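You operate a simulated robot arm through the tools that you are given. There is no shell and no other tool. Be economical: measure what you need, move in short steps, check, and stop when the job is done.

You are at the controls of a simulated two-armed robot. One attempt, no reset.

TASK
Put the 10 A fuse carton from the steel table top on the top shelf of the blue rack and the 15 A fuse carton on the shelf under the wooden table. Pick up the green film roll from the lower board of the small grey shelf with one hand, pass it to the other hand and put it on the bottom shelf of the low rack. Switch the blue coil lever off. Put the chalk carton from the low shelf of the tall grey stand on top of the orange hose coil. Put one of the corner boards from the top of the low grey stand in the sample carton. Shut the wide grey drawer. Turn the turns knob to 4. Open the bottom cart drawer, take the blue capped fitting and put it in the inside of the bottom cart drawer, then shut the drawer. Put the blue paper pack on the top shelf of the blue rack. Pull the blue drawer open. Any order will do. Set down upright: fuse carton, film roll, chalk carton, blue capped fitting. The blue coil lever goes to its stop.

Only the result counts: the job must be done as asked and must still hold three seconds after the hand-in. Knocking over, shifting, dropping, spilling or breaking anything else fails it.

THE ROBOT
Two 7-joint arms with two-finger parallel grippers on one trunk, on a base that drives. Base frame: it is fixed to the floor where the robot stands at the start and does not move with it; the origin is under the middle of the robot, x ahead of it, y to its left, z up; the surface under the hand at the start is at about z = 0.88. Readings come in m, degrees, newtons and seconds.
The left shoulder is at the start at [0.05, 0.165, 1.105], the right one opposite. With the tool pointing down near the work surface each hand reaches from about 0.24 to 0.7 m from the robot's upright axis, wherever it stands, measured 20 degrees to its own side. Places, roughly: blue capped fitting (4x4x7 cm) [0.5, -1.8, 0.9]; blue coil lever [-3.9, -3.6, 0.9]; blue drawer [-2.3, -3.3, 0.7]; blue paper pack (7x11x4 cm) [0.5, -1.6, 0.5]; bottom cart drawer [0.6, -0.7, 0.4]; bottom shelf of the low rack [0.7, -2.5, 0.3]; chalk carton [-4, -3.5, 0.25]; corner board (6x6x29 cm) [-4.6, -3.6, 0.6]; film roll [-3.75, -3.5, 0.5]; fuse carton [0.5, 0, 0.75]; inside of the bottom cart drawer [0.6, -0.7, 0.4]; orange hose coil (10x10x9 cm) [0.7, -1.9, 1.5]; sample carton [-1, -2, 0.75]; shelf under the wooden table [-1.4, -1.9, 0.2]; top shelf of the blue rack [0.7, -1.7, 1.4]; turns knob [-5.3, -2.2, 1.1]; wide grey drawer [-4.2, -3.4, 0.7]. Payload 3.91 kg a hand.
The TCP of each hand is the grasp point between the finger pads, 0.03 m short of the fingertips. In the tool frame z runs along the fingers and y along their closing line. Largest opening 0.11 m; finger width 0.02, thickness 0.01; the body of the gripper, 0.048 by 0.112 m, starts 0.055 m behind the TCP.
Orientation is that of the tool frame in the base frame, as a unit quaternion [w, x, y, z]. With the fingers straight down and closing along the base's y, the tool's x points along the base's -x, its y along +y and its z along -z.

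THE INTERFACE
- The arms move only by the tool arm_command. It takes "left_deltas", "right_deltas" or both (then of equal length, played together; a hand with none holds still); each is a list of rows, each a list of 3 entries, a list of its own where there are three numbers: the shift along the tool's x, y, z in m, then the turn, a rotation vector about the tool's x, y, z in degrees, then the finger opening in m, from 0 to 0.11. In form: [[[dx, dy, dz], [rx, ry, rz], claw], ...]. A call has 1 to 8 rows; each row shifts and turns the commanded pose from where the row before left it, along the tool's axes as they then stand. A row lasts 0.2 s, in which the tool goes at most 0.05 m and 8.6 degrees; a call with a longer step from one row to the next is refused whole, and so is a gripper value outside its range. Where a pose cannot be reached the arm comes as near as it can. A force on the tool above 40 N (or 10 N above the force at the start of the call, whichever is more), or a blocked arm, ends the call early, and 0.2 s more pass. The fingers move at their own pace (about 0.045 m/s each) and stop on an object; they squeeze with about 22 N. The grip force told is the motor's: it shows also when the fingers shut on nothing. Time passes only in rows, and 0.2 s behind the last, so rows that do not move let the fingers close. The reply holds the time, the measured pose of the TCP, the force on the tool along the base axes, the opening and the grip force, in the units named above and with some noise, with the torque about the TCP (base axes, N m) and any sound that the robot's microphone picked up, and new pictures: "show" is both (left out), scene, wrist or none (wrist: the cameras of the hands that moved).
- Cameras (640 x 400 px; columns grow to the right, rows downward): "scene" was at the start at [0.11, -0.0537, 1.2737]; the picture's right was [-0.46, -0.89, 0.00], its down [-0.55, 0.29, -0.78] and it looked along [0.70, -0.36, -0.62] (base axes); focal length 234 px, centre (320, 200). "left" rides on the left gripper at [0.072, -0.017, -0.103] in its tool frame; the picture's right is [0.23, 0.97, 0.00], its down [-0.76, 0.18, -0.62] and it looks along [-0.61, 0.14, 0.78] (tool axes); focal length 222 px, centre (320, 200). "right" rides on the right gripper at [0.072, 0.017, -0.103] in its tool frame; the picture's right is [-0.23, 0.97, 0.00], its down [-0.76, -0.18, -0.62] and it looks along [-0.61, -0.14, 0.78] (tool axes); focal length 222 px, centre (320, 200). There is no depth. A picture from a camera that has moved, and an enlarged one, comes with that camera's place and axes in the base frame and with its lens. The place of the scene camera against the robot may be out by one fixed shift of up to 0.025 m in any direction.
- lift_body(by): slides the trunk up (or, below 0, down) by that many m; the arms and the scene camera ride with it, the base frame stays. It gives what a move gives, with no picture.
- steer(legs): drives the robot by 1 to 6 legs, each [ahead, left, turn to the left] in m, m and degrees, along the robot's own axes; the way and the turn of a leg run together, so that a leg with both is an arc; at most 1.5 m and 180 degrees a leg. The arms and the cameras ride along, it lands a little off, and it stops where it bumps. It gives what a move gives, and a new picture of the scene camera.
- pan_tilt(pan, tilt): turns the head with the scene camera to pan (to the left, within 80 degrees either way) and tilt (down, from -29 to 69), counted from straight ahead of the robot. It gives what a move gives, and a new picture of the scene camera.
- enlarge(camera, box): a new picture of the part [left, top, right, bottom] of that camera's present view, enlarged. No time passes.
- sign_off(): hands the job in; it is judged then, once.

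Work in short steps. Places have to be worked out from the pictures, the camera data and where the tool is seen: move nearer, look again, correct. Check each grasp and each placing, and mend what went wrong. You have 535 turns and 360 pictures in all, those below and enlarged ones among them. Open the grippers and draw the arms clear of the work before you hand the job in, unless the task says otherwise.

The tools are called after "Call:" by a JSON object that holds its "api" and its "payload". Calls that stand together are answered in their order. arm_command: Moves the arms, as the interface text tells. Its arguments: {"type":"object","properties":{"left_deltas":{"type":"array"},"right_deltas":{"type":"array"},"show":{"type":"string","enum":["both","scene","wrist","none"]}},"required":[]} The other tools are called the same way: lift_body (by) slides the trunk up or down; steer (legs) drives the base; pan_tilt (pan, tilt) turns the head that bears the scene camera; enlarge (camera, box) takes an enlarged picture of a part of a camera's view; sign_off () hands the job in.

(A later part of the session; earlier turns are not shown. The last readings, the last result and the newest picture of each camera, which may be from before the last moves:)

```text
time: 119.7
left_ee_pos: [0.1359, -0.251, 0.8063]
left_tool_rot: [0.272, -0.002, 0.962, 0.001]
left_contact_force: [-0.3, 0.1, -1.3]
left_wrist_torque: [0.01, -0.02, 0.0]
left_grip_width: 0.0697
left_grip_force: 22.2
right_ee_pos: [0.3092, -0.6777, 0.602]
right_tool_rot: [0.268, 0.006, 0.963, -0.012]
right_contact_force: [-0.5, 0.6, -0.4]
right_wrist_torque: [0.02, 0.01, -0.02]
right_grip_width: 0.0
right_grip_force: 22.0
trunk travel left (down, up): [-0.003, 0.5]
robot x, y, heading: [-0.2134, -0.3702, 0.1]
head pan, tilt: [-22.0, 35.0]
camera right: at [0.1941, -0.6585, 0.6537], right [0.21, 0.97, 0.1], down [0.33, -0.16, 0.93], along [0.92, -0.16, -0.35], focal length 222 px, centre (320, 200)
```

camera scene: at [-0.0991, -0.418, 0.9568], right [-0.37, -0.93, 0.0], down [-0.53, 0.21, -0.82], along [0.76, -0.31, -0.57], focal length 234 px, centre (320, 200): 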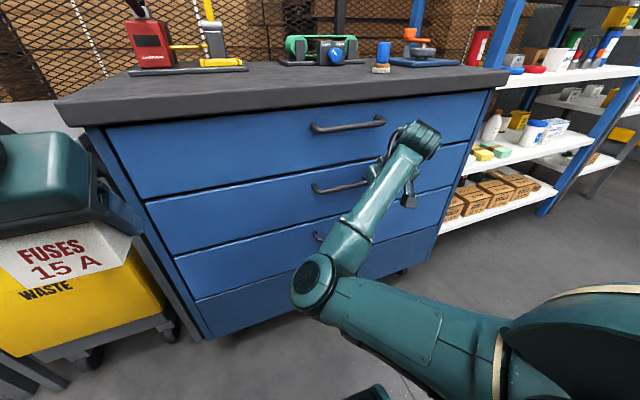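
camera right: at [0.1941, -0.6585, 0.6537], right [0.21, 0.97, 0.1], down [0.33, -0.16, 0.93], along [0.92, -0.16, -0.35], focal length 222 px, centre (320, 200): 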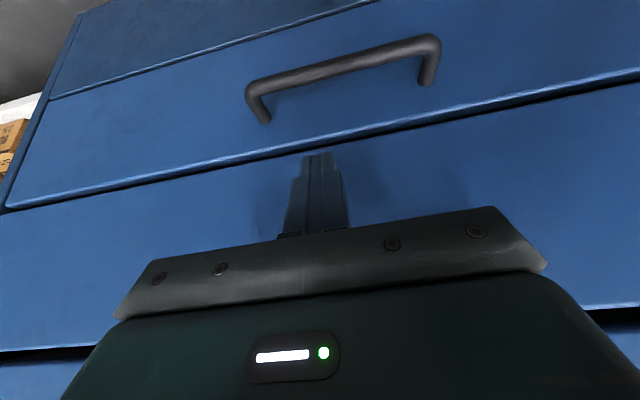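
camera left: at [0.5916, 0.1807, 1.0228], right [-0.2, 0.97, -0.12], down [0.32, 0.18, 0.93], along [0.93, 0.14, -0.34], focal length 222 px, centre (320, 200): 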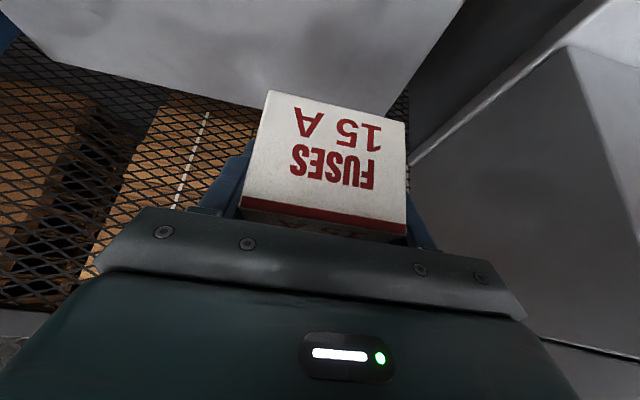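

Triangulation puts the bar at (0.326, −0.656, 0.494) with the face ~4 cm behind; the handle above blocks a vertical hook. I will instead pinch it: tilt to 60° and roll 90° so the fingers close vertically.

Call:
{"api": "arm_command", "payload": {"right_deltas": [[[0.03, 0, -0.02], [0, -7, 0], 0.05], [[0.03, 0, -0.02], [0, -7, 0], 0.05], [[0, 0, 0], [0, -8, 0], 0.05], [[0, 0, 0], [0, -7, 0], 0.05], [[0, 0, 0], [0, 0, 8.2], 0.05], [[0, 0, 0], [0, 0, 8.2], 0.05], [[0, 0, 0], [0, 0, 8.2], 0.05], [[0, 0, 0], [0, 0, 8.2], 0.05]], "show": "none"}}

Call:
{"api": "arm_command", "payload": {"right_deltas": [[[0, 0, 0], [0, 0, 8.2], 0.05], [[0, 0, 0], [0, 0, 8.2], 0.05], [[0, 0, 0], [0, 0, 8.2], 0.05], [[0, 0, 0], [0, 0, 8.2], 0.05], [[0, 0, 0], [0, 0, 8.2], 0.05], [[0, 0, 0], [0, 0, 8.2], 0.05], [[0, 0, 0], [0, 0, 8.0], 0.05]], "show": "wrist"}}

```text
time: 120.2
left_ee_pos: [0.1318, -0.2508, 0.8039]
left_tool_rot: [0.274, -0.001, 0.962, 0.001]
left_contact_force: [0.0, -0.3, -0.2]
left_wrist_torque: [-0.01, 0.01, 0.0]
left_grip_width: 0.0698
left_grip_force: 21.7
right_ee_pos: [0.2903, -0.6772, 0.6872]
right_tool_rot: [0.43, 0.005, 0.903, -0.014]
right_contact_force: [0.5, -0.5, -0.2]
right_wrist_torque: [0.0, 0.01, 0.01]
right_grip_width: 0.0415
right_grip_force: 0.0
right hand out of reach, approached as far as the arm can: row 2
trunk travel left (down, up): [-0.003, 0.5]
robot x, y, heading: [-0.2138, -0.3737, -0.2]
head pan, tilt: [-22.0, 35.0]
stopped in row 2 (right hand): the arm was blocked; the commanded pose is now the measured one
```

```text
time: 121.8
left_ee_pos: [0.1317, -0.252, 0.8056]
left_tool_rot: [0.277, -0.002, 0.961, 0.001]
left_contact_force: [-0.2, 0.5, -0.7]
left_wrist_torque: [0.0, -0.01, 0.0]
left_grip_width: 0.07
left_grip_force: 22.0
right_ee_pos: [0.2739, -0.7546, 0.6972]
right_tool_rot: [0.381, 0.437, 0.791, 0.195]
right_contact_force: [0.6, 0.1, -0.1]
right_wrist_torque: [-0.02, 0.03, 0.0]
right_grip_width: 0.0501
right_grip_force: 0.0
right hand out of reach, approached as far as the arm can: row 5, 6, 7
trunk travel left (down, up): [-0.003, 0.5]
robot x, y, heading: [-0.2159, -0.3696, -0.0]
head pan, tilt: [-22.0, 35.0]
camera right: at [0.1796, -0.6832, 0.7437], right [0.6, 0.34, 0.72], down [-0.33, -0.72, 0.61], along [0.73, -0.6, -0.32], focal length 222 px, centre (320, 200)
```

right: 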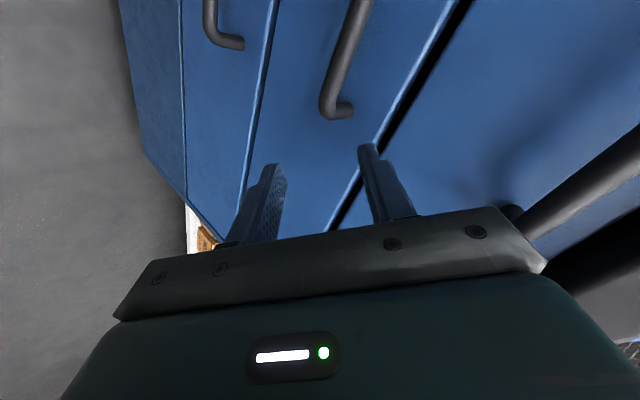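

The arm was cramped (blocked by its own low elbow). I back off 0.12 m, raise the trunk 0.15, and finish the roll.

Call:
{"api": "steer", "payload": {"legs": [[-0.12, 0, 0]]}}

Call:
{"api": "lift_body", "payload": {"by": 0.15}}

Call:
{"api": "arm_command", "payload": {"right_deltas": [[[0, 0, 0], [0, 0, 8.2], 0.05], [[0, 0, 0], [0, 0, 8.2], 0.05], [[0, 0, 0], [0, 0, 8.2], 0.05], [[0, 0, 0], [0, 0, 8.2], 0.05]], "show": "none"}}

```text
time: 123.0
left_ee_pos: [0.0143, -0.2517, 0.8068]
left_tool_rot: [0.276, 0.0, 0.961, 0.001]
left_contact_force: [-0.1, 0.2, -0.9]
left_wrist_torque: [-0.01, 0.03, -0.05]
left_grip_width: 0.0697
left_grip_force: 22.4
right_ee_pos: [0.1565, -0.7554, 0.6977]
right_tool_rot: [0.381, 0.437, 0.791, 0.194]
right_contact_force: [-1.0, 0.7, -0.8]
right_wrist_torque: [0.02, -0.01, 0.02]
right_grip_width: 0.0499
right_grip_force: 0.1
trunk travel left (down, up): [-0.003, 0.5]
robot x, y, heading: [-0.3297, -0.3725, 0.1]
head pan, tilt: [-22.0, 35.0]
camera scene: at [-0.2168, -0.4183, 0.9567], right [-0.37, -0.93, 0.0], down [-0.53, 0.21, -0.82], along [0.76, -0.31, -0.57], focal length 234 px, centre (320, 200)
```

scene: 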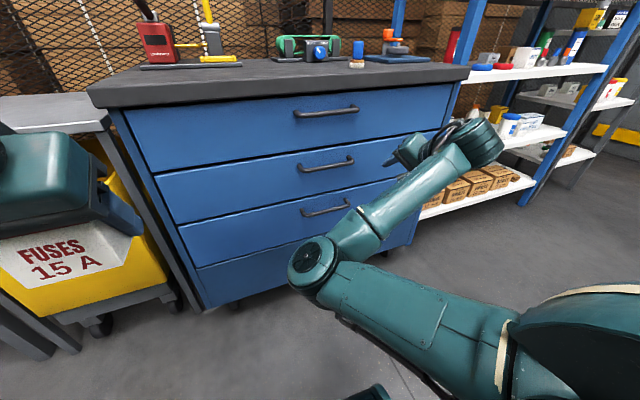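

```text
time: 124.8
left_ee_pos: [0.0146, -0.2521, 0.9562]
left_tool_rot: [0.276, -0.001, 0.961, 0.002]
left_contact_force: [0.5, 0.4, -1.2]
left_wrist_torque: [0.02, -0.02, 0.01]
left_grip_width: 0.0697
left_grip_force: 22.0
right_ee_pos: [0.1559, -0.7552, 0.8476]
right_tool_rot: [0.382, 0.436, 0.792, 0.193]
right_contact_force: [0.2, 0.1, -0.3]
right_wrist_torque: [-0.02, -0.03, 0.01]
right_grip_width: 0.0501
right_grip_force: 0.0
trunk travel left (down, up): [-0.153, 0.35]
robot x, y, heading: [-0.3319, -0.3728, 0.2]
head pan, tilt: [-22.0, 35.0]
```

```text
time: 125.8
left_ee_pos: [0.0137, -0.2528, 0.9571]
left_tool_rot: [0.275, -0.001, 0.961, 0.0]
left_contact_force: [-0.1, -0.2, -1.6]
left_wrist_torque: [-0.02, -0.01, 0.01]
left_grip_width: 0.0698
left_grip_force: 21.6
right_ee_pos: [0.1466, -0.7982, 0.8495]
right_tool_rot: [0.312, 0.642, 0.636, 0.293]
right_contact_force: [0.1, 0.4, 0.1]
right_wrist_torque: [-0.01, -0.02, -0.03]
right_grip_width: 0.0502
right_grip_force: 0.1
right hand out of reach, approached as far as the arm can: row 1, 2, 3
trunk travel left (down, up): [-0.153, 0.35]
robot x, y, heading: [-0.3348, -0.3717, 0.3]
head pan, tilt: [-22.0, 35.0]
```

Roll complete. I shift the base left/ahead and bring the hand to a pre-grasp 8 cm before the bar.

Call:
{"api": "steer", "payload": {"legs": [[0.05, 0.13, 0]]}}

Call:
{"api": "arm_command", "payload": {"right_deltas": [[[0, -0.0241, 0.0306], [0, 0, 0], 0.06], [[0, -0.0241, 0.0306], [0, 0, 0], 0.06], [[0, -0.0241, 0.0306], [0, 0, 0], 0.06], [[0, -0.0241, 0.0306], [0, 0, 0], 0.06], [[0, -0.0241, 0.0306], [0, 0, 0], 0.06], [[0, -0.0241, 0.0306], [0, 0, 0], 0.06], [[0, -0.0241, 0.0306], [0, 0, 0], 0.06], [[0, -0.0241, 0.0306], [0, 0, 0], 0.06]], "show": "wrist"}}

```text
time: 127.5
left_ee_pos: [0.0616, -0.1226, 0.9563]
left_tool_rot: [0.276, -0.001, 0.961, 0.001]
left_contact_force: [0.0, 0.7, -1.6]
left_wrist_torque: [0.01, -0.03, 0.02]
left_grip_width: 0.07
left_grip_force: 22.2
right_ee_pos: [0.1956, -0.6682, 0.8507]
right_tool_rot: [0.311, 0.642, 0.636, 0.294]
right_contact_force: [0.2, 0.1, -0.7]
right_wrist_torque: [0.0, -0.02, -0.01]
right_grip_width: 0.0505
right_grip_force: 0.1
trunk travel left (down, up): [-0.153, 0.35]
robot x, y, heading: [-0.2833, -0.2428, -0.1]
head pan, tilt: [-22.0, 35.0]
camera scene: at [-0.1681, -0.2885, 1.1067], right [-0.37, -0.93, 0.0], down [-0.53, 0.21, -0.82], along [0.76, -0.31, -0.57], focal length 234 px, centre (320, 200)
```

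scene: 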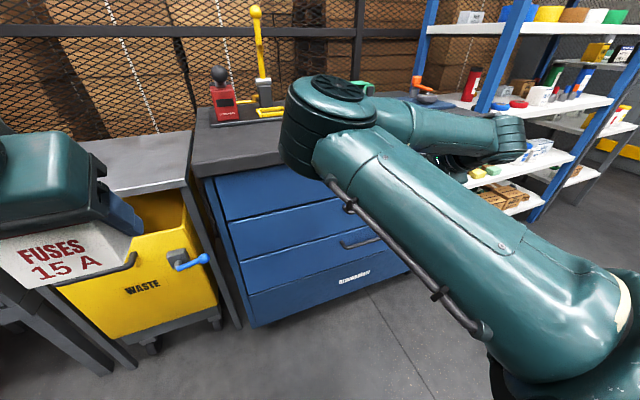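

```text
time: 129.3
left_ee_pos: [0.0631, -0.1227, 0.9558]
left_tool_rot: [0.276, -0.001, 0.961, 0.002]
left_contact_force: [0.0, -0.3, -0.5]
left_wrist_torque: [0.02, -0.03, 0.01]
left_grip_width: 0.0698
left_grip_force: 22.1
right_ee_pos: [0.2617, -0.6773, 0.5444]
right_tool_rot: [0.311, 0.642, 0.635, 0.295]
right_contact_force: [0.2, -0.3, -0.3]
right_wrist_torque: [0.0, 0.02, 0.0]
right_grip_width: 0.0601
right_grip_force: 0.0
trunk travel left (down, up): [-0.153, 0.35]
robot x, y, heading: [-0.2836, -0.2409, -0.0]
head pan, tilt: [-22.0, 35.0]
camera right: at [0.1946, -0.6038, 0.6228], right [0.61, -0.22, 0.76], down [-0.61, -0.74, 0.27], along [0.5, -0.63, -0.59], focal length 222 px, centre (320, 200)
```

right: 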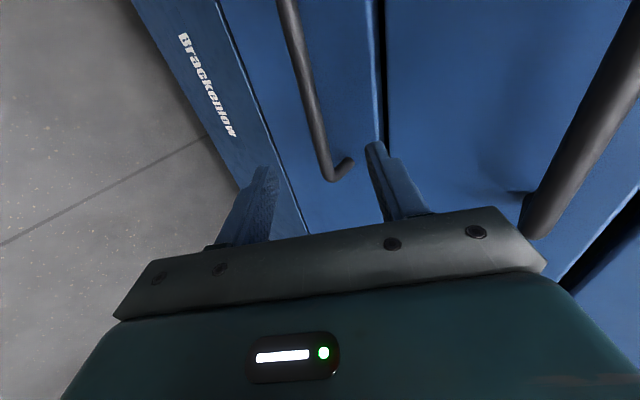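

The bar runs neatly between the fingers at (0.326, 0.492). I advance 7 cm, close on it.

Call:
{"api": "arm_command", "payload": {"right_deltas": [[[0.006, 0, 0.035], [0, 0, 0], 0.045], [[0.006, 0, 0.022], [0, 0, 0], 0.04], [[0, 0, 0.012], [0, 0, 0], 0.035], [[0, 0, 0], [0, 0, 0], 0], [[0, 0, 0], [0, 0, 0], 0], [[0, 0, 0], [0, 0, 0], 0]], "show": "wrist"}}

```text
time: 130.8
left_ee_pos: [0.0627, -0.1229, 0.9562]
left_tool_rot: [0.276, -0.002, 0.961, 0.001]
left_contact_force: [0.3, 0.9, -1.0]
left_wrist_torque: [0.02, -0.02, 0.0]
left_grip_width: 0.0699
left_grip_force: 22.6
right_ee_pos: [0.3146, -0.6661, 0.4983]
right_tool_rot: [0.311, 0.642, 0.636, 0.293]
right_contact_force: [-2.9, 0.9, -3.6]
right_wrist_torque: [0.07, 0.1, -0.09]
right_grip_width: 0.0135
right_grip_force: 44.5
trunk travel left (down, up): [-0.153, 0.35]
robot x, y, heading: [-0.2854, -0.243, 0.1]
head pan, tilt: [-22.0, 35.0]
camera right: at [0.2467, -0.5922, 0.5778], right [0.61, -0.22, 0.76], down [-0.61, -0.74, 0.27], along [0.5, -0.63, -0.59], focal length 222 px, centre (320, 200)
```

right: 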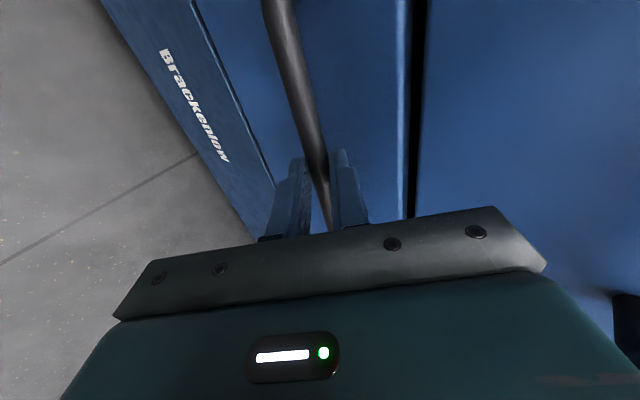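

Bar gripped. I pull the drawer by driving back 0.28 m.

Call:
{"api": "steer", "payload": {"legs": [[-0.28, 0, 0]]}}

```text
time: 132.2
left_ee_pos: [-0.0677, -0.121, 0.9575]
left_tool_rot: [0.278, 0.001, 0.961, 0.0]
left_contact_force: [0.2, -0.4, -0.9]
left_wrist_torque: [-0.04, 0.0, 0.0]
left_grip_width: 0.0699
left_grip_force: 21.8
right_ee_pos: [0.1836, -0.6662, 0.4995]
right_tool_rot: [0.31, 0.642, 0.637, 0.293]
right_contact_force: [2.5, 0.6, 7.0]
right_wrist_torque: [-0.3, -0.1, -0.6]
right_grip_width: 0.0135
right_grip_force: 44.9
trunk travel left (down, up): [-0.153, 0.35]
robot x, y, heading: [-0.409, -0.2426, 0.2]
head pan, tilt: [-22.0, 35.0]
stopped in leg 1: the robot was blocked; the commanded pose is now the measured one
camera scene: at [-0.2977, -0.2888, 1.1067], right [-0.37, -0.93, 0.0], down [-0.53, 0.21, -0.82], along [0.76, -0.31, -0.57], focal length 234 px, centre (320, 200)
```

scene: 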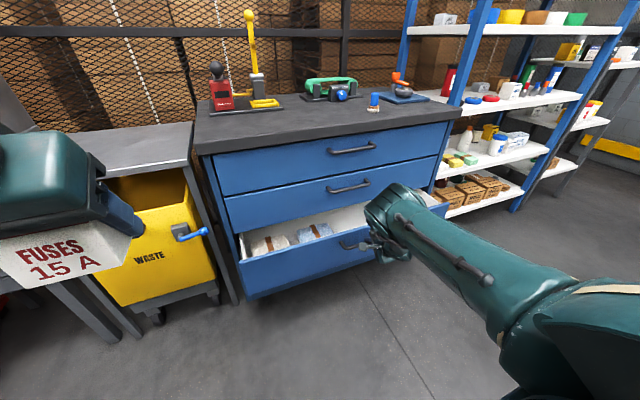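

The drawer is open ~13 cm and the base stopped. I try pulling a little further with the arm to see whether the drawer or the base was blocked.

Call:
{"api": "arm_command", "payload": {"right_deltas": [[[0, -0.0127, -0.0155], [0, 0, 0], 0], [[0, -0.0127, -0.0155], [0, 0, 0], 0], [[0, -0.0127, -0.0155], [0, 0, 0], 0], [[0, -0.0127, -0.0155], [0, 0, 0], 0]], "show": "none"}}

Call:
{"api": "pan_tilt", "payload": {"pan": -35, "tilt": 40}}

```text
time: 133.2
left_ee_pos: [-0.0678, -0.1227, 0.9573]
left_tool_rot: [0.279, 0.0, 0.96, 0.0]
left_contact_force: [-0.7, -0.7, -2.1]
left_wrist_torque: [-0.03, -0.01, 0.01]
left_grip_width: 0.0699
left_grip_force: 22.2
right_ee_pos: [0.0994, -0.667, 0.5001]
right_tool_rot: [0.309, 0.644, 0.637, 0.29]
right_contact_force: [-2.1, -6.8, 14.4]
right_wrist_torque: [0.42, -0.21, 0.3]
right_grip_width: 0.0136
right_grip_force: 43.9
trunk travel left (down, up): [-0.153, 0.35]
robot x, y, heading: [-0.4067, -0.2462, 0.1]
head pan, tilt: [-22.0, 35.0]
```

```text
time: 133.9
left_ee_pos: [-0.0674, -0.1244, 0.9574]
left_tool_rot: [0.279, 0.001, 0.96, 0.0]
left_contact_force: [-0.3, -0.3, -1.0]
left_wrist_torque: [-0.02, 0.01, 0.0]
left_grip_width: 0.0697
left_grip_force: 22.2
right_ee_pos: [0.0987, -0.6655, 0.4993]
right_tool_rot: [0.309, 0.644, 0.637, 0.289]
right_contact_force: [-2.7, -12.0, 12.9]
right_wrist_torque: [-0.43, -0.2, -0.6]
right_grip_width: 0.0137
right_grip_force: 45.1
trunk travel left (down, up): [-0.153, 0.35]
robot x, y, heading: [-0.4117, -0.2454, 0.1]
head pan, tilt: [-35.0, 40.0]
camera scene: at [-0.3103, -0.3047, 1.0994], right [-0.57, -0.82, 0.0], down [-0.53, 0.37, -0.77], along [0.63, -0.44, -0.64], focal length 234 px, centre (320, 200)
```

scene: 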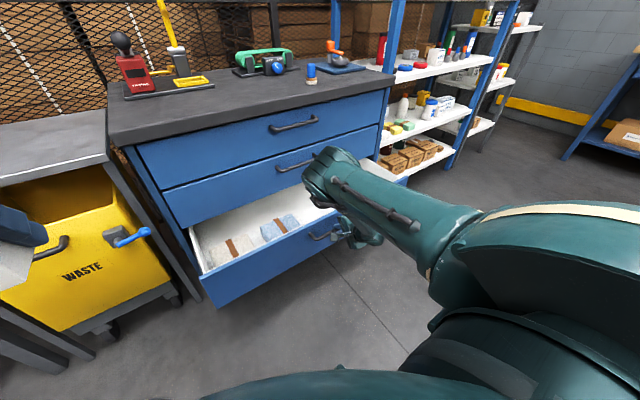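

Now open ~21 cm (so the base was what was blocked). I pull 5 cm more, then release and back the fingers off.

Call:
{"api": "arm_command", "payload": {"right_deltas": [[[0, -0.0127, -0.0155], [0, 0, 0], 0], [[0, -0.0127, -0.0155], [0, 0, 0], 0], [[0, -0.0063, -0.0078], [0, 0, 0], 0], [[0, 0, 0], [0, 0, 0], 0.05], [[0, 0, 0], [0, 0, 0], 0.06], [[0, 0, -0.04], [0, 0, 0], 0.06], [[0, 0, -0.04], [0, 0, 0], 0.06]], "show": "scene"}}

```text
time: 135.5
left_ee_pos: [-0.0686, -0.1238, 0.9579]
left_tool_rot: [0.277, 0.001, 0.961, -0.001]
left_contact_force: [-0.3, -0.2, -1.2]
left_wrist_torque: [-0.01, 0.0, 0.01]
left_grip_width: 0.07
left_grip_force: 22.0
right_ee_pos: [-0.0097, -0.6603, 0.5506]
right_tool_rot: [0.307, 0.643, 0.638, 0.291]
right_contact_force: [-0.1, -0.7, -0.4]
right_wrist_torque: [0.0, 0.02, -0.01]
right_grip_width: 0.0602
right_grip_force: 0.1
trunk travel left (down, up): [-0.153, 0.35]
robot x, y, heading: [-0.4142, -0.2386, 0.2]
head pan, tilt: [-35.0, 40.0]
camera scene: at [-0.3093, -0.3051, 1.0992], right [-0.57, -0.82, 0.0], down [-0.53, 0.37, -0.77], along [0.63, -0.44, -0.64], focal length 234 px, centre (320, 200)
```

scene: 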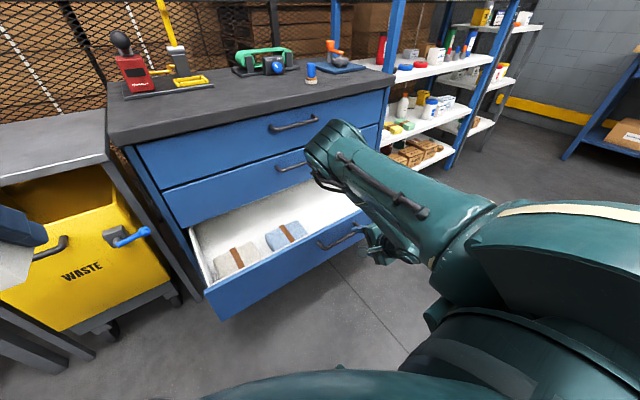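

Drawer is open ~24 cm with free room on its right half. I raise the trunk, unroll the hand and set a 40° tilt, then go to the fittings on the rack's third shelf.

Call:
{"api": "lift_body", "payload": {"by": 0.3}}

Call:
{"api": "arm_command", "payload": {"right_deltas": [[[0, 0, 0], [0, 0, -8.2], 0.08], [[0, 0, 0], [0, 0, -8.2], 0.08], [[0, 0, 0], [0, 0, -8.2], 0.08], [[0, 0, 0], [0, 0, -8.2], 0.08], [[0, 0, 0], [0, 0, -8.2], 0.08], [[0, 0, 0], [0, 0, -8.2], 0.08], [[0, 0, 0], [0, 0, -8.2], 0.08], [[0, 0, 0], [0, 0, -8.2], 0.08]], "show": "none"}}

Call:
{"api": "arm_command", "payload": {"right_deltas": [[[0, 0, 0], [0, 0, -8.2], 0.08], [[0, 0, 0], [0, 0, -8.2], 0.08], [[0, 0, 0], [0, 0, -8], 0.08], [[0, 0, 0], [0, 6, 0], 0.08], [[0, 0, 0], [0, 5, 0], 0.08]], "show": "none"}}

Call:
{"api": "steer", "payload": {"legs": [[0.1, 0, 0], [0, -1.2, 0]]}}

```text
time: 138.5
left_ee_pos: [-0.0682, -0.1229, 1.2566]
left_tool_rot: [0.278, 0.002, 0.961, -0.001]
left_contact_force: [1.0, 0.4, -0.7]
left_wrist_torque: [0.01, 0.01, 0.03]
left_grip_width: 0.0698
left_grip_force: 22.0
right_ee_pos: [-0.0108, -0.6611, 0.8502]
right_tool_rot: [0.308, 0.643, 0.638, 0.291]
right_contact_force: [-0.1, -0.2, 0.7]
right_wrist_torque: [-0.02, 0.03, 0.0]
right_grip_width: 0.0599
right_grip_force: 0.2
trunk travel left (down, up): [-0.453, 0.05]
robot x, y, heading: [-0.4129, -0.2432, 0.1]
head pan, tilt: [-35.0, 40.0]
```

```text
time: 140.3
left_ee_pos: [-0.067, -0.1244, 1.257]
left_tool_rot: [0.277, 0.001, 0.961, 0.0]
left_contact_force: [-0.2, -0.1, -2.4]
left_wrist_torque: [0.0, 0.02, 0.03]
left_grip_width: 0.0699
left_grip_force: 21.7
right_ee_pos: [-0.01, -0.66, 0.8519]
right_tool_rot: [0.416, 0.195, 0.885, 0.077]
right_contact_force: [0.5, 0.0, 0.1]
right_wrist_torque: [0.0, 0.04, 0.0]
right_grip_width: 0.08
right_grip_force: 0.1
trunk travel left (down, up): [-0.453, 0.05]
robot x, y, heading: [-0.414, -0.2414, 0.4]
head pan, tilt: [-35.0, 40.0]
```

```text
time: 141.5
left_ee_pos: [-0.0687, -0.123, 1.2575]
left_tool_rot: [0.278, 0.001, 0.961, 0.0]
left_contact_force: [0.0, 0.5, -0.9]
left_wrist_torque: [-0.01, -0.01, -0.01]
left_grip_width: 0.0696
left_grip_force: 21.9
right_ee_pos: [-0.01, -0.6613, 0.8504]
right_tool_rot: [0.334, 0.006, 0.943, -0.012]
right_contact_force: [0.8, 0.3, 0.3]
right_wrist_torque: [-0.02, -0.02, 0.01]
right_grip_width: 0.0802
right_grip_force: 0.1
trunk travel left (down, up): [-0.453, 0.05]
robot x, y, heading: [-0.4136, -0.2445, 0.4]
head pan, tilt: [-35.0, 40.0]
```

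```text
time: 153.0
left_ee_pos: [0.027, -1.3169, 1.2567]
left_tool_rot: [0.277, 0.006, 0.961, -0.001]
left_contact_force: [0.1, 0.8, -1.2]
left_wrist_torque: [0.0, 0.0, 0.03]
left_grip_width: 0.0697
left_grip_force: 22.0
right_ee_pos: [0.078, -1.8569, 0.8509]
right_tool_rot: [0.335, 0.009, 0.942, -0.012]
right_contact_force: [0.3, 0.3, 0.2]
right_wrist_torque: [0.0, -0.01, 0.02]
right_grip_width: 0.08
right_grip_force: 0.0
trunk travel left (down, up): [-0.453, 0.05]
robot x, y, heading: [-0.3198, -1.4311, -0.7]
head pan, tilt: [-35.0, 40.0]
camera scene: at [-0.2166, -1.4971, 1.3992], right [-0.58, -0.81, 0.0], down [-0.52, 0.37, -0.77], along [0.62, -0.45, -0.64], focal length 234 px, centre (320, 200)
```

scene: 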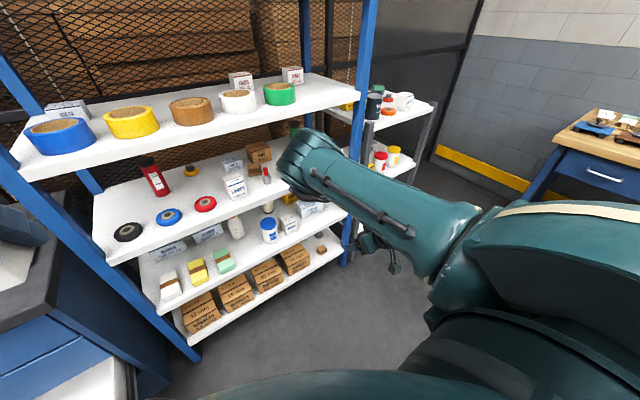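

Call:
{"api": "arm_command", "payload": {"right_deltas": [[[-0.0257, 0, -0.0306], [0, 0, 0], 0.08], [[-0.0257, 0, -0.0306], [0, 0, 0], 0.08]], "show": "none"}}

Call:
{"api": "steer", "payload": {"legs": [[0.2, 0, 0.7]]}}

Call:
{"api": "enlarge", "payload": {"camera": "right", "box": [0, 0, 640, 400]}}

```text
time: 153.6
left_ee_pos: [0.027, -1.3167, 1.2561]
left_tool_rot: [0.278, 0.005, 0.961, -0.001]
left_contact_force: [0.1, 0.3, -1.9]
left_wrist_torque: [0.01, -0.05, -0.01]
left_grip_width: 0.0696
left_grip_force: 22.0
right_ee_pos: [0.0802, -1.854, 0.9317]
right_tool_rot: [0.334, 0.01, 0.942, -0.013]
right_contact_force: [0.0, 1.2, -0.7]
right_wrist_torque: [0.0, 0.02, 0.01]
right_grip_width: 0.0798
right_grip_force: 0.1
trunk travel left (down, up): [-0.453, 0.05]
robot x, y, heading: [-0.3188, -1.4368, -0.6]
head pan, tilt: [-35.0, 40.0]
```

```text
time: 155.2
left_ee_pos: [0.2273, -1.3148, 1.2575]
left_tool_rot: [0.276, 0.0, 0.961, 0.0]
left_contact_force: [0.7, 0.2, -1.3]
left_wrist_torque: [-0.01, 0.01, -0.02]
left_grip_width: 0.0698
left_grip_force: 22.3
right_ee_pos: [0.2875, -1.8485, 0.9305]
right_tool_rot: [0.334, 0.004, 0.942, -0.01]
right_contact_force: [0.1, -0.2, -0.7]
right_wrist_torque: [0.01, 0.05, 0.0]
right_grip_width: 0.0799
right_grip_force: 0.1
trunk travel left (down, up): [-0.453, 0.05]
robot x, y, heading: [-0.1195, -1.4368, 0.2]
head pan, tilt: [-35.0, 40.0]
camera scene: at [-0.0143, -1.4967, 1.3991], right [-0.57, -0.82, 0.0], down [-0.53, 0.37, -0.77], along [0.63, -0.44, -0.64], focal length 234 px, centre (320, 200)
```

scene: 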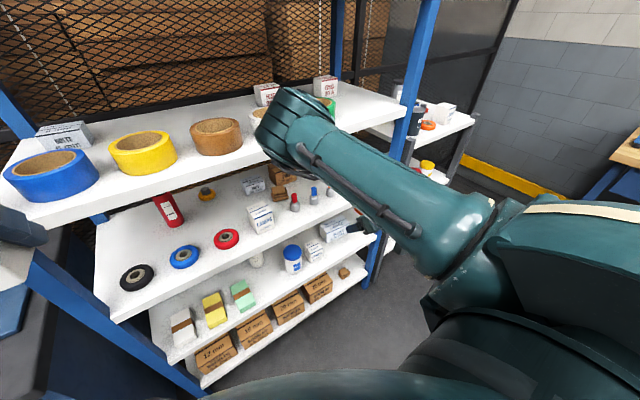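

```text
1.00 times, centred on (320, 200) of right (not enlarged: the box is as wide or as high as the picture)
camera zoom: at [0.1655, -1.832, 0.9657], right [0.19, 0.97, 0.13], down [0.2, -0.16, 0.97], along [0.96, -0.16, -0.22], focal length 222 px, centre (320, 200)
```

zoom: 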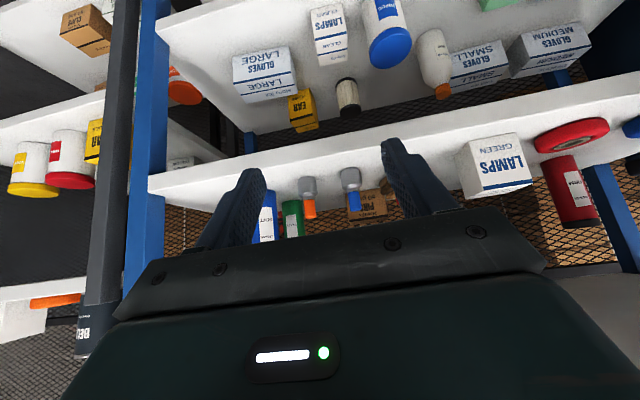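

Blue-capped fitting is at about (0.553, −1.843), neighbours ±7.4 cm. I drive ahead 0.17 and check again.

Call:
{"api": "steer", "payload": {"legs": [[0.17, 0, 0]]}}

Call:
{"api": "arm_command", "payload": {"right_deltas": [[[0.0, 0.004, 0.02], [0, 0, 0], 0.07], [[0.0, 0.002, 0.02], [0, 0, 0], 0.065]], "show": "wrist"}}

```text
time: 156.6
left_ee_pos: [0.3946, -1.3139, 1.2574]
left_tool_rot: [0.278, 0.0, 0.961, 0.0]
left_contact_force: [-0.2, 0.5, -1.4]
left_wrist_torque: [-0.01, 0.01, 0.01]
left_grip_width: 0.0699
left_grip_force: 22.2
right_ee_pos: [0.4541, -1.85, 0.9306]
right_tool_rot: [0.334, 0.005, 0.942, -0.011]
right_contact_force: [0.6, 1.3, -0.2]
right_wrist_torque: [-0.03, -0.01, 0.02]
right_grip_width: 0.0799
right_grip_force: 0.1
trunk travel left (down, up): [-0.453, 0.05]
robot x, y, heading: [0.0475, -1.4327, -0.3]
head pan, tilt: [-35.0, 40.0]
camera scene: at [0.1529, -1.4966, 1.3991], right [-0.57, -0.82, 0.0], down [-0.53, 0.37, -0.77], along [0.63, -0.44, -0.64], focal length 234 px, centre (320, 200)
```

scene: 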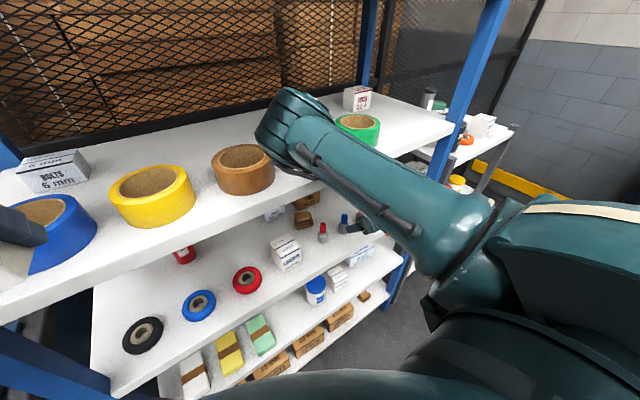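

```text
time: 157.2
left_ee_pos: [0.3931, -1.3149, 1.2571]
left_tool_rot: [0.277, 0.0, 0.961, 0.001]
left_contact_force: [0.1, 0.1, -1.1]
left_wrist_torque: [-0.02, 0.0, -0.03]
left_grip_width: 0.0699
left_grip_force: 21.9
right_ee_pos: [0.4789, -1.8447, 0.8983]
right_tool_rot: [0.335, 0.005, 0.942, -0.011]
right_contact_force: [0.0, 0.1, -0.4]
right_wrist_torque: [0.0, -0.02, 0.01]
right_grip_width: 0.0651
right_grip_force: 0.1
trunk travel left (down, up): [-0.453, 0.05]
robot x, y, heading: [0.0492, -1.4337, -0.2]
head pan, tilt: [-35.0, 40.0]
camera right: at [0.3576, -1.827, 0.934], right [0.19, 0.97, 0.13], down [0.19, -0.16, 0.97], along [0.96, -0.16, -0.22], focal length 222 px, centre (320, 200)
```

right: 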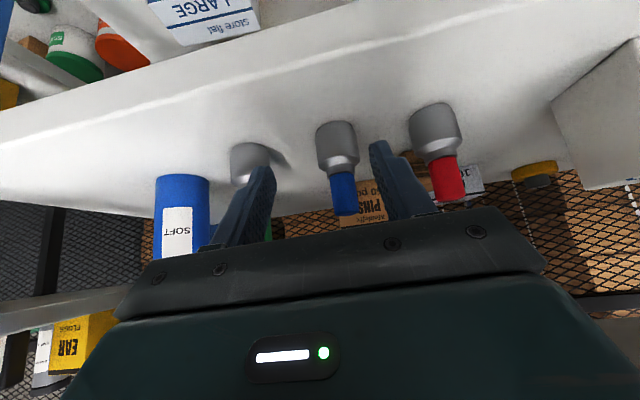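

Fitting centre at (0.567, −1.836). I advance onto it and close.

Call:
{"api": "arm_command", "payload": {"right_deltas": [[[-0.014, 0.004, 0.0277], [0, 0, 0], 0.065], [[-0.014, 0.003, 0.0277], [0, 0, 0], 0.065], [[-0.0145, 0.002, 0.0277], [0, 0, 0], 0.065], [[0, 0, 0], [0, 0, 0], 0.01], [[0, 0, 0], [0, 0, 0], 0.01], [[0, 0, 0], [0, 0, 0], 0.01]], "show": "wrist"}}

```text
time: 158.6
left_ee_pos: [0.3778, -1.3154, 1.2633]
left_tool_rot: [0.285, 0.002, 0.958, 0.0]
left_contact_force: [-0.4, -0.2, -1.2]
left_wrist_torque: [0.04, 0.01, 0.0]
left_grip_width: 0.0701
left_grip_force: 22.3
right_ee_pos: [0.5485, -1.8439, 0.8695]
right_tool_rot: [0.341, 0.011, 0.94, -0.014]
right_contact_force: [2.0, -0.1, 13.4]
right_wrist_torque: [0.21, 0.29, -0.01]
right_grip_width: 0.0177
right_grip_force: 22.1
trunk travel left (down, up): [-0.453, 0.05]
robot x, y, heading: [0.0453, -1.4322, 0.1]
head pan, tilt: [-35.0, 40.0]
camera right: at [0.4264, -1.8231, 0.9042], right [0.2, 0.97, 0.13], down [0.18, -0.17, 0.97], along [0.96, -0.18, -0.21], focal length 222 px, centre (320, 200)
```

right: 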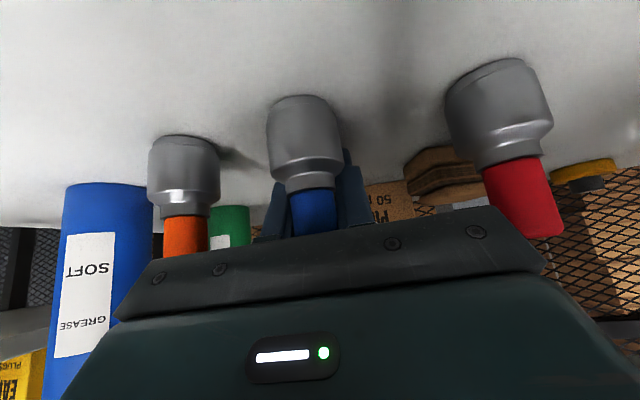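

The fingers closed on the cap (1.8 cm), but the readings show some push. I check the scene for arm contact.

Call:
{"api": "pan_tilt", "payload": {"pan": -40, "tilt": 30}}

```text
time: 159.3
left_ee_pos: [0.3776, -1.3152, 1.2636]
left_tool_rot: [0.286, 0.0, 0.958, 0.001]
left_contact_force: [-0.1, -0.1, -0.7]
left_wrist_torque: [-0.01, -0.01, -0.05]
left_grip_width: 0.07
left_grip_force: 22.2
right_ee_pos: [0.5483, -1.8426, 0.8708]
right_tool_rot: [0.34, 0.011, 0.94, -0.015]
right_contact_force: [1.6, -0.6, 24.7]
right_wrist_torque: [0.35, 0.46, -0.02]
right_grip_width: 0.0178
right_grip_force: 21.7
trunk travel left (down, up): [-0.453, 0.05]
robot x, y, heading: [0.0498, -1.4334, -0.1]
head pan, tilt: [-40.0, 30.0]
camera scene: at [0.1315, -1.5066, 1.4161], right [-0.64, -0.77, -0.01], down [-0.37, 0.32, -0.87], along [0.67, -0.56, -0.49], focal length 234 px, centre (320, 200)
```

scene: 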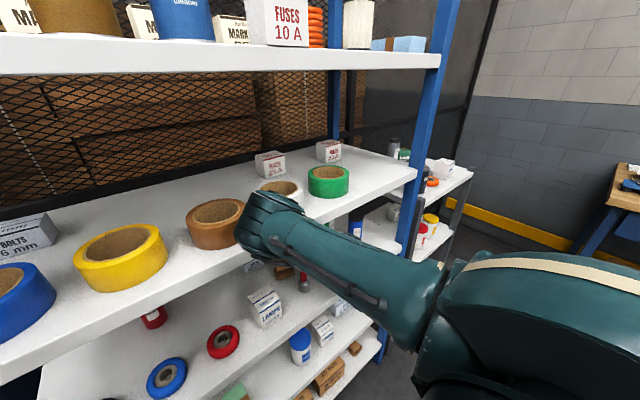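

The elbow seems to press the shelf lip. I lift the fitting gently and then drive back out.

Call:
{"api": "arm_command", "payload": {"right_deltas": [[[-0.0096, 0, -0.0115], [0, 0, 0], 0.0], [[-0.0193, 0, -0.023], [0, 0, 0], 0.0]], "show": "wrist"}}

```text
time: 160.1
left_ee_pos: [0.3871, -1.316, 1.2615]
left_tool_rot: [0.28, 0.002, 0.96, 0.0]
left_contact_force: [-0.5, 0.3, -1.4]
left_wrist_torque: [-0.02, 0.0, -0.03]
left_grip_width: 0.0696
left_grip_force: 22.1
right_ee_pos: [0.5322, -1.8461, 0.8917]
right_tool_rot: [0.314, 0.024, 0.949, -0.015]
right_contact_force: [0.7, 0.9, -0.7]
right_wrist_torque: [0.03, 0.0, -0.01]
right_grip_width: 0.017
right_grip_force: 21.3
trunk travel left (down, up): [-0.453, 0.05]
robot x, y, heading: [0.0474, -1.435, -0.1]
head pan, tilt: [-40.0, 30.0]
stopped in row 2 (right hand): the arm was blocked; the commanded pose is now the measured one
camera right: at [0.413, -1.8236, 0.9324], right [0.23, 0.96, 0.12], down [0.23, -0.18, 0.96], along [0.94, -0.2, -0.27], focal length 222 px, centre (320, 200)
```

right: 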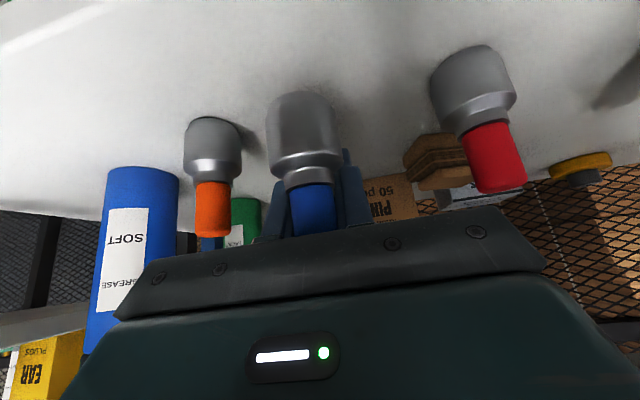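

Fitting is lifted. I drive straight back out.

Call:
{"api": "steer", "payload": {"legs": [[-0.35, 0, 0]]}}

Call:
{"api": "enlarge", "payload": {"camera": "right", "box": [0, 0, 640, 400]}}

```text
time: 162.4
left_ee_pos: [0.0393, -1.3138, 1.2566]
left_tool_rot: [0.276, -0.004, 0.961, 0.002]
left_contact_force: [0.2, 0.5, -1.1]
left_wrist_torque: [-0.02, 0.0, 0.01]
left_grip_width: 0.0698
left_grip_force: 21.3
right_ee_pos: [0.1951, -1.837, 0.8905]
right_tool_rot: [0.314, 0.011, 0.949, -0.009]
right_contact_force: [0.2, 0.8, -1.1]
right_wrist_torque: [0.02, -0.02, -0.02]
right_grip_width: 0.0179
right_grip_force: 21.9
trunk travel left (down, up): [-0.453, 0.05]
robot x, y, heading: [-0.3037, -1.4374, 0.6]
head pan, tilt: [-40.0, 30.0]
camera scene: at [-0.2018, -1.5065, 1.4146], right [-0.64, -0.77, 0.0], down [-0.39, 0.32, -0.87], along [0.67, -0.55, -0.5], focal length 234 px, centre (320, 200)
```

scene: 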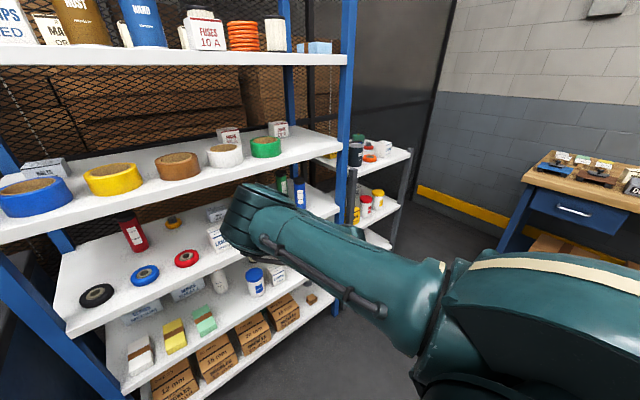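

```text
1.00 times, centred on (320, 200) of right (not enlarged: the box is as wide or as high as the picture)
camera zoom: at [0.0751, -1.8174, 0.9308], right [0.21, 0.97, 0.12], down [0.23, -0.17, 0.96], along [0.95, -0.17, -0.26], focal length 222 px, centre (320, 200)
```

zoom: 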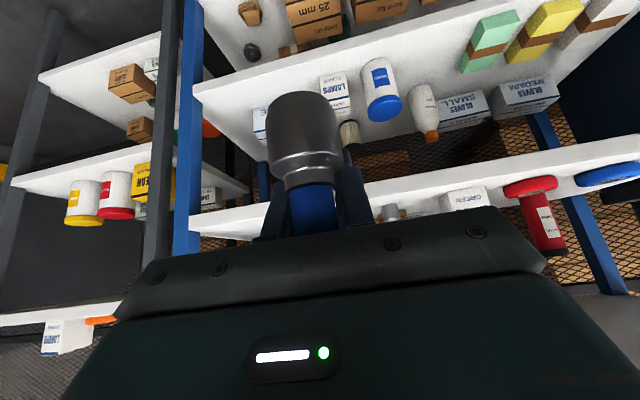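

The fitting is held by its cap. I drive left to the open drawer.

Call:
{"api": "steer", "payload": {"legs": [[0, 0.957, -0.5]]}}

Call:
{"api": "pan_tilt", "payload": {"pan": -40, "tilt": 50}}

```text
time: 171.1
left_ee_pos: [0.038, -0.3716, 1.2575]
left_tool_rot: [0.277, 0.002, 0.961, 0.0]
left_contact_force: [0.8, -0.1, -1.1]
left_wrist_torque: [0.02, -0.01, 0.0]
left_grip_width: 0.0696
left_grip_force: 22.3
right_ee_pos: [0.1878, -0.8959, 0.8903]
right_tool_rot: [0.314, 0.015, 0.949, -0.01]
right_contact_force: [0.1, -0.3, -1.4]
right_wrist_torque: [-0.01, -0.02, 0.0]
right_grip_width: 0.018
right_grip_force: 22.5
trunk travel left (down, up): [-0.453, 0.05]
robot x, y, heading: [-0.3091, -0.4926, -0.2]
head pan, tilt: [-40.0, 30.0]
camera scene: at [-0.2054, -0.5626, 1.4145], right [-0.64, -0.77, 0.0], down [-0.38, 0.32, -0.87], along [0.66, -0.56, -0.5], focal length 234 px, centre (320, 200)
```

scene: 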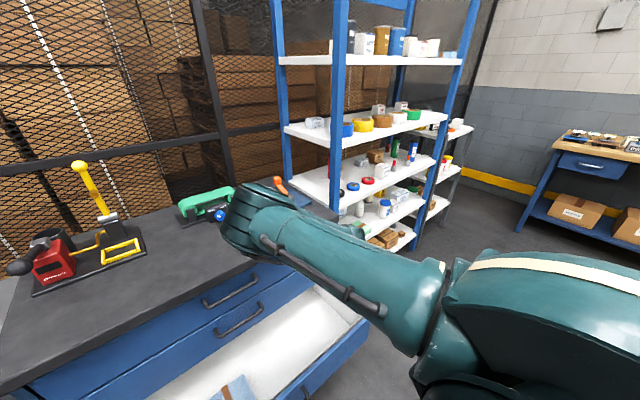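

```text
time: 171.9
left_ee_pos: [0.0372, -0.3713, 1.2575]
left_tool_rot: [0.278, 0.001, 0.961, 0.001]
left_contact_force: [0.4, 0.1, -1.8]
left_wrist_torque: [0.02, 0.01, 0.03]
left_grip_width: 0.0696
left_grip_force: 22.0
right_ee_pos: [0.1875, -0.8965, 0.8912]
right_tool_rot: [0.315, 0.017, 0.949, -0.012]
right_contact_force: [0.5, -0.2, -1.3]
right_wrist_torque: [0.0, 0.0, -0.01]
right_grip_width: 0.0179
right_grip_force: 22.5
trunk travel left (down, up): [-0.453, 0.05]
robot x, y, heading: [-0.3103, -0.4924, -0.1]
head pan, tilt: [-40.0, 50.0]
camera scene: at [-0.2157, -0.554, 1.3851], right [-0.64, -0.77, 0.0], down [-0.59, 0.49, -0.64], along [0.49, -0.41, -0.77], focal length 234 px, centre (320, 200)
```

scene: 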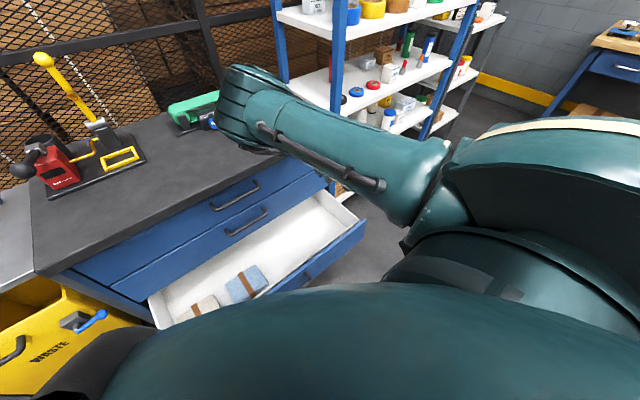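

I centre the hand over the free part of the drawer (TCP ≈(0.225, −0.85)) and lower the trunk.

Call:
{"api": "arm_command", "payload": {"right_deltas": [[[-0.0148, 0.023, 0.011], [0, -1.5, 0], 0.0], [[-0.0148, 0.023, 0.011], [0, -1.5, 0], 0.0]], "show": "none"}}

Call:
{"api": "lift_body", "payload": {"by": -0.25}}

Call:
{"api": "enlarge", "payload": {"camera": "right", "box": [0, 0, 640, 400]}}

```text
time: 172.5
left_ee_pos: [0.0373, -0.3722, 1.2573]
left_tool_rot: [0.278, 0.002, 0.961, -0.001]
left_contact_force: [-0.5, -0.4, -0.6]
left_wrist_torque: [-0.01, -0.03, -0.05]
left_grip_width: 0.0698
left_grip_force: 21.9
right_ee_pos: [0.2259, -0.8534, 0.8921]
right_tool_rot: [0.339, 0.016, 0.941, -0.012]
right_contact_force: [0.5, 0.8, -0.9]
right_wrist_torque: [-0.04, -0.03, 0.02]
right_grip_width: 0.0181
right_grip_force: 22.7
trunk travel left (down, up): [-0.453, 0.05]
robot x, y, heading: [-0.3124, -0.4905, 0.0]
head pan, tilt: [-40.0, 50.0]
```

```text
time: 175.1
left_ee_pos: [0.0369, -0.3713, 1.0072]
left_tool_rot: [0.277, 0.002, 0.961, 0.0]
left_contact_force: [-0.1, 0.2, -1.4]
left_wrist_torque: [-0.03, -0.01, -0.04]
left_grip_width: 0.0698
left_grip_force: 22.0
right_ee_pos: [0.2263, -0.8532, 0.6409]
right_tool_rot: [0.339, 0.016, 0.941, -0.012]
right_contact_force: [0.2, 0.0, -1.1]
right_wrist_torque: [0.01, -0.01, -0.02]
right_grip_width: 0.018
right_grip_force: 21.7
trunk travel left (down, up): [-0.203, 0.3]
robot x, y, heading: [-0.3088, -0.4922, -0.3]
head pan, tilt: [-40.0, 50.0]
```

```text
1.00 times, centred on (320, 200) of right (not enlarged: the box is as wide or as high as the picture)
camera zoom: at [0.1049, -0.8322, 0.6751], right [0.21, 0.97, 0.13], down [0.18, -0.17, 0.97], along [0.96, -0.18, -0.21], focal length 222 px, centre (320, 200)
```

zoom: 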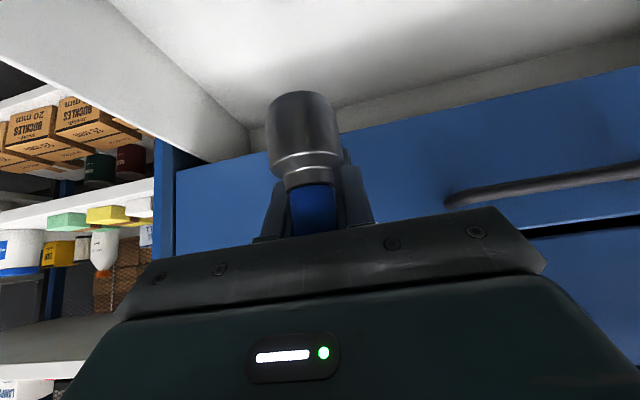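

Fitting is inside the drawer's outline and upright. I lower stepwise until contact.

Call:
{"api": "arm_command", "payload": {"right_deltas": [[[0.0191, 0, 0.0231], [0, 0, 0], 0.0], [[0.0191, 0, 0.0231], [0, 0, 0], 0.0], [[0.0191, 0, 0.0231], [0, 0, 0], 0.0], [[0.0096, 0, 0.0116], [0, 0, 0], 0.0], [[0.0064, 0, 0.0077], [0, 0, 0], 0.0], [[0.0064, 0, 0.0077], [0, 0, 0], 0.0], [[0.0064, 0, 0.0077], [0, 0, 0], 0.0]], "show": "wrist"}}

```text
time: 176.7
left_ee_pos: [0.0372, -0.3709, 1.0063]
left_tool_rot: [0.278, 0.001, 0.961, 0.0]
left_contact_force: [0.3, -0.3, -0.7]
left_wrist_torque: [0.01, -0.03, -0.02]
left_grip_width: 0.0697
left_grip_force: 21.5
right_ee_pos: [0.2251, -0.8546, 0.5066]
right_tool_rot: [0.34, 0.016, 0.94, -0.012]
right_contact_force: [1.2, 0.4, -0.5]
right_wrist_torque: [0.01, 0.01, -0.01]
right_grip_width: 0.0179
right_grip_force: 21.7
trunk travel left (down, up): [-0.203, 0.3]
robot x, y, heading: [-0.3085, -0.4916, -0.2]
head pan, tilt: [-40.0, 50.0]
camera right: at [0.1048, -0.8338, 0.5402], right [0.21, 0.97, 0.13], down [0.18, -0.17, 0.97], along [0.96, -0.18, -0.21], focal length 222 px, centre (320, 200)
```

right: 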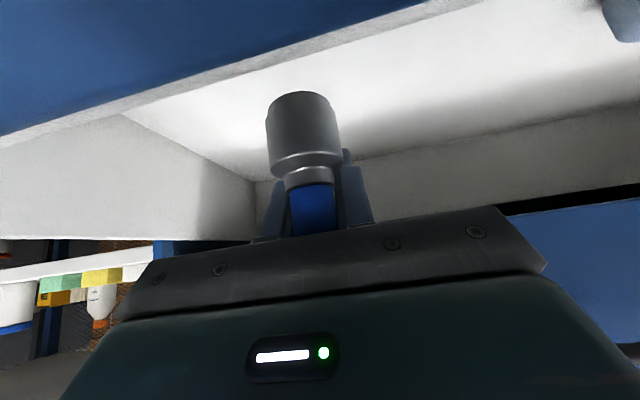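

Call:
{"api": "arm_command", "payload": {"right_deltas": [[[0.0045, 0, 0.0054], [0, 0, 0], 0.0], [[0.0045, 0, 0.0054], [0, 0, 0], 0.0], [[0.0045, 0, 0.0054], [0, 0, 0], 0.0], [[0.0045, 0, 0.0054], [0, 0, 0], 0.0]], "show": "none"}}

```text
time: 177.7
left_ee_pos: [0.0379, -0.3718, 1.0078]
left_tool_rot: [0.277, 0.002, 0.961, 0.0]
left_contact_force: [-0.3, 0.4, -1.7]
left_wrist_torque: [-0.04, -0.01, -0.02]
left_grip_width: 0.0696
left_grip_force: 21.9
right_ee_pos: [0.2251, -0.8544, 0.4782]
right_tool_rot: [0.339, 0.016, 0.941, -0.012]
right_contact_force: [-1.1, 1.1, -1.0]
right_wrist_torque: [-0.01, -0.08, 0.01]
right_grip_width: 0.0177
right_grip_force: 21.9
trunk travel left (down, up): [-0.203, 0.3]
robot x, y, heading: [-0.3099, -0.4898, -0.3]
head pan, tilt: [-40.0, 50.0]
```

Call:
{"api": "arm_command", "payload": {"right_deltas": [[[0.0045, 0, 0.0054], [0, 0, 0], 0.0], [[0.0045, 0, 0.0054], [0, 0, 0], 0.0], [[0.0045, 0, 0.0054], [0, 0, 0], 0.0]], "show": "wrist"}}

```text
time: 178.5
left_ee_pos: [0.0358, -0.3704, 1.0083]
left_tool_rot: [0.278, 0.001, 0.961, -0.001]
left_contact_force: [0.1, -0.4, -0.5]
left_wrist_torque: [0.02, 0.02, -0.01]
left_grip_width: 0.0696
left_grip_force: 22.1
right_ee_pos: [0.2265, -0.8547, 0.4599]
right_tool_rot: [0.342, 0.014, 0.94, -0.012]
right_contact_force: [0.0, 0.0, 18.3]
right_wrist_torque: [0.16, 1.96, 0.21]
right_grip_width: 0.018
right_grip_force: 21.8
trunk travel left (down, up): [-0.203, 0.3]
robot x, y, heading: [-0.3101, -0.492, 0.0]
head pan, tilt: [-40.0, 50.0]
camera right: at [0.1062, -0.8347, 0.4936], right [0.21, 0.97, 0.13], down [0.18, -0.17, 0.97], along [0.96, -0.18, -0.21], focal length 222 px, centre (320, 200)
```

right: 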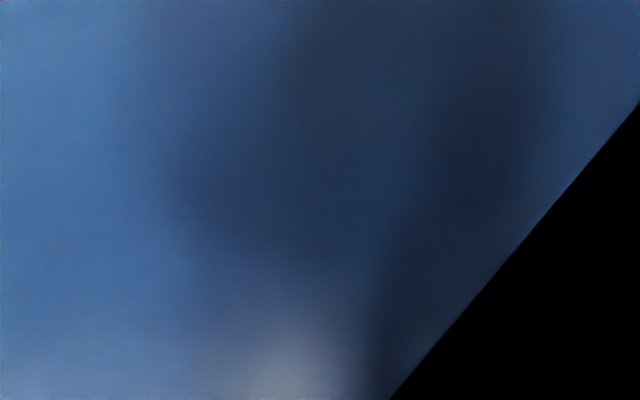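

The 18 N with torque about y means the gripper touched the drawer's front panel, not the fitting's base. I go up 3 cm, 5 cm deeper, then down again.

Call:
{"api": "arm_command", "payload": {"right_deltas": [[[-0.0191, 0, -0.0231], [0, 0, 0], 0.0], [[-0.0193, 0, 0.016], [0, 0, 0], 0.0], [[-0.0193, 0, 0.016], [0, 0, 0], 0.0], [[0.0128, 0, 0.0154], [0, 0, 0], 0.0], [[0.0064, 0, 0.0077], [0, 0, 0], 0.0], [[0.0045, 0, 0.0054], [0, 0, 0], 0.0], [[0.0045, 0, 0.0054], [0, 0, 0], 0.0]], "show": "wrist"}}

```text
time: 179.9
left_ee_pos: [0.0355, -0.3704, 1.0071]
left_tool_rot: [0.277, 0.001, 0.961, -0.001]
left_contact_force: [-0.7, -0.7, -1.1]
left_wrist_torque: [-0.01, -0.01, 0.01]
left_grip_width: 0.0699
left_grip_force: 21.8
right_ee_pos: [0.2868, -0.8564, 0.4615]
right_tool_rot: [0.349, 0.012, 0.937, -0.012]
right_contact_force: [3.5, 0.9, 20.6]
right_wrist_torque: [0.21, 2.45, -0.07]
right_grip_width: 0.018
right_grip_force: 22.2
trunk travel left (down, up): [-0.203, 0.3]
robot x, y, heading: [-0.3099, -0.4907, -0.0]
head pan, tilt: [-40.0, 50.0]
stopped in row 7 (right hand): the force on the tool passed its limit at 47 N (the readings are from after the stop); the commanded pose is now the measured one
camera right: at [0.1647, -0.8364, 0.4933], right [0.2, 0.97, 0.13], down [0.16, -0.17, 0.97], along [0.97, -0.18, -0.19], focal length 222 px, centre (320, 200)
```

right: 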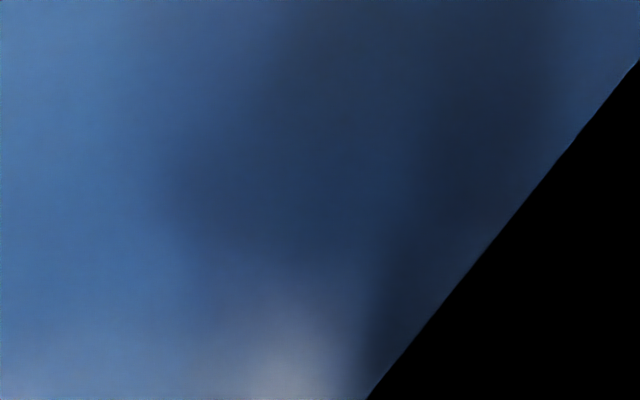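

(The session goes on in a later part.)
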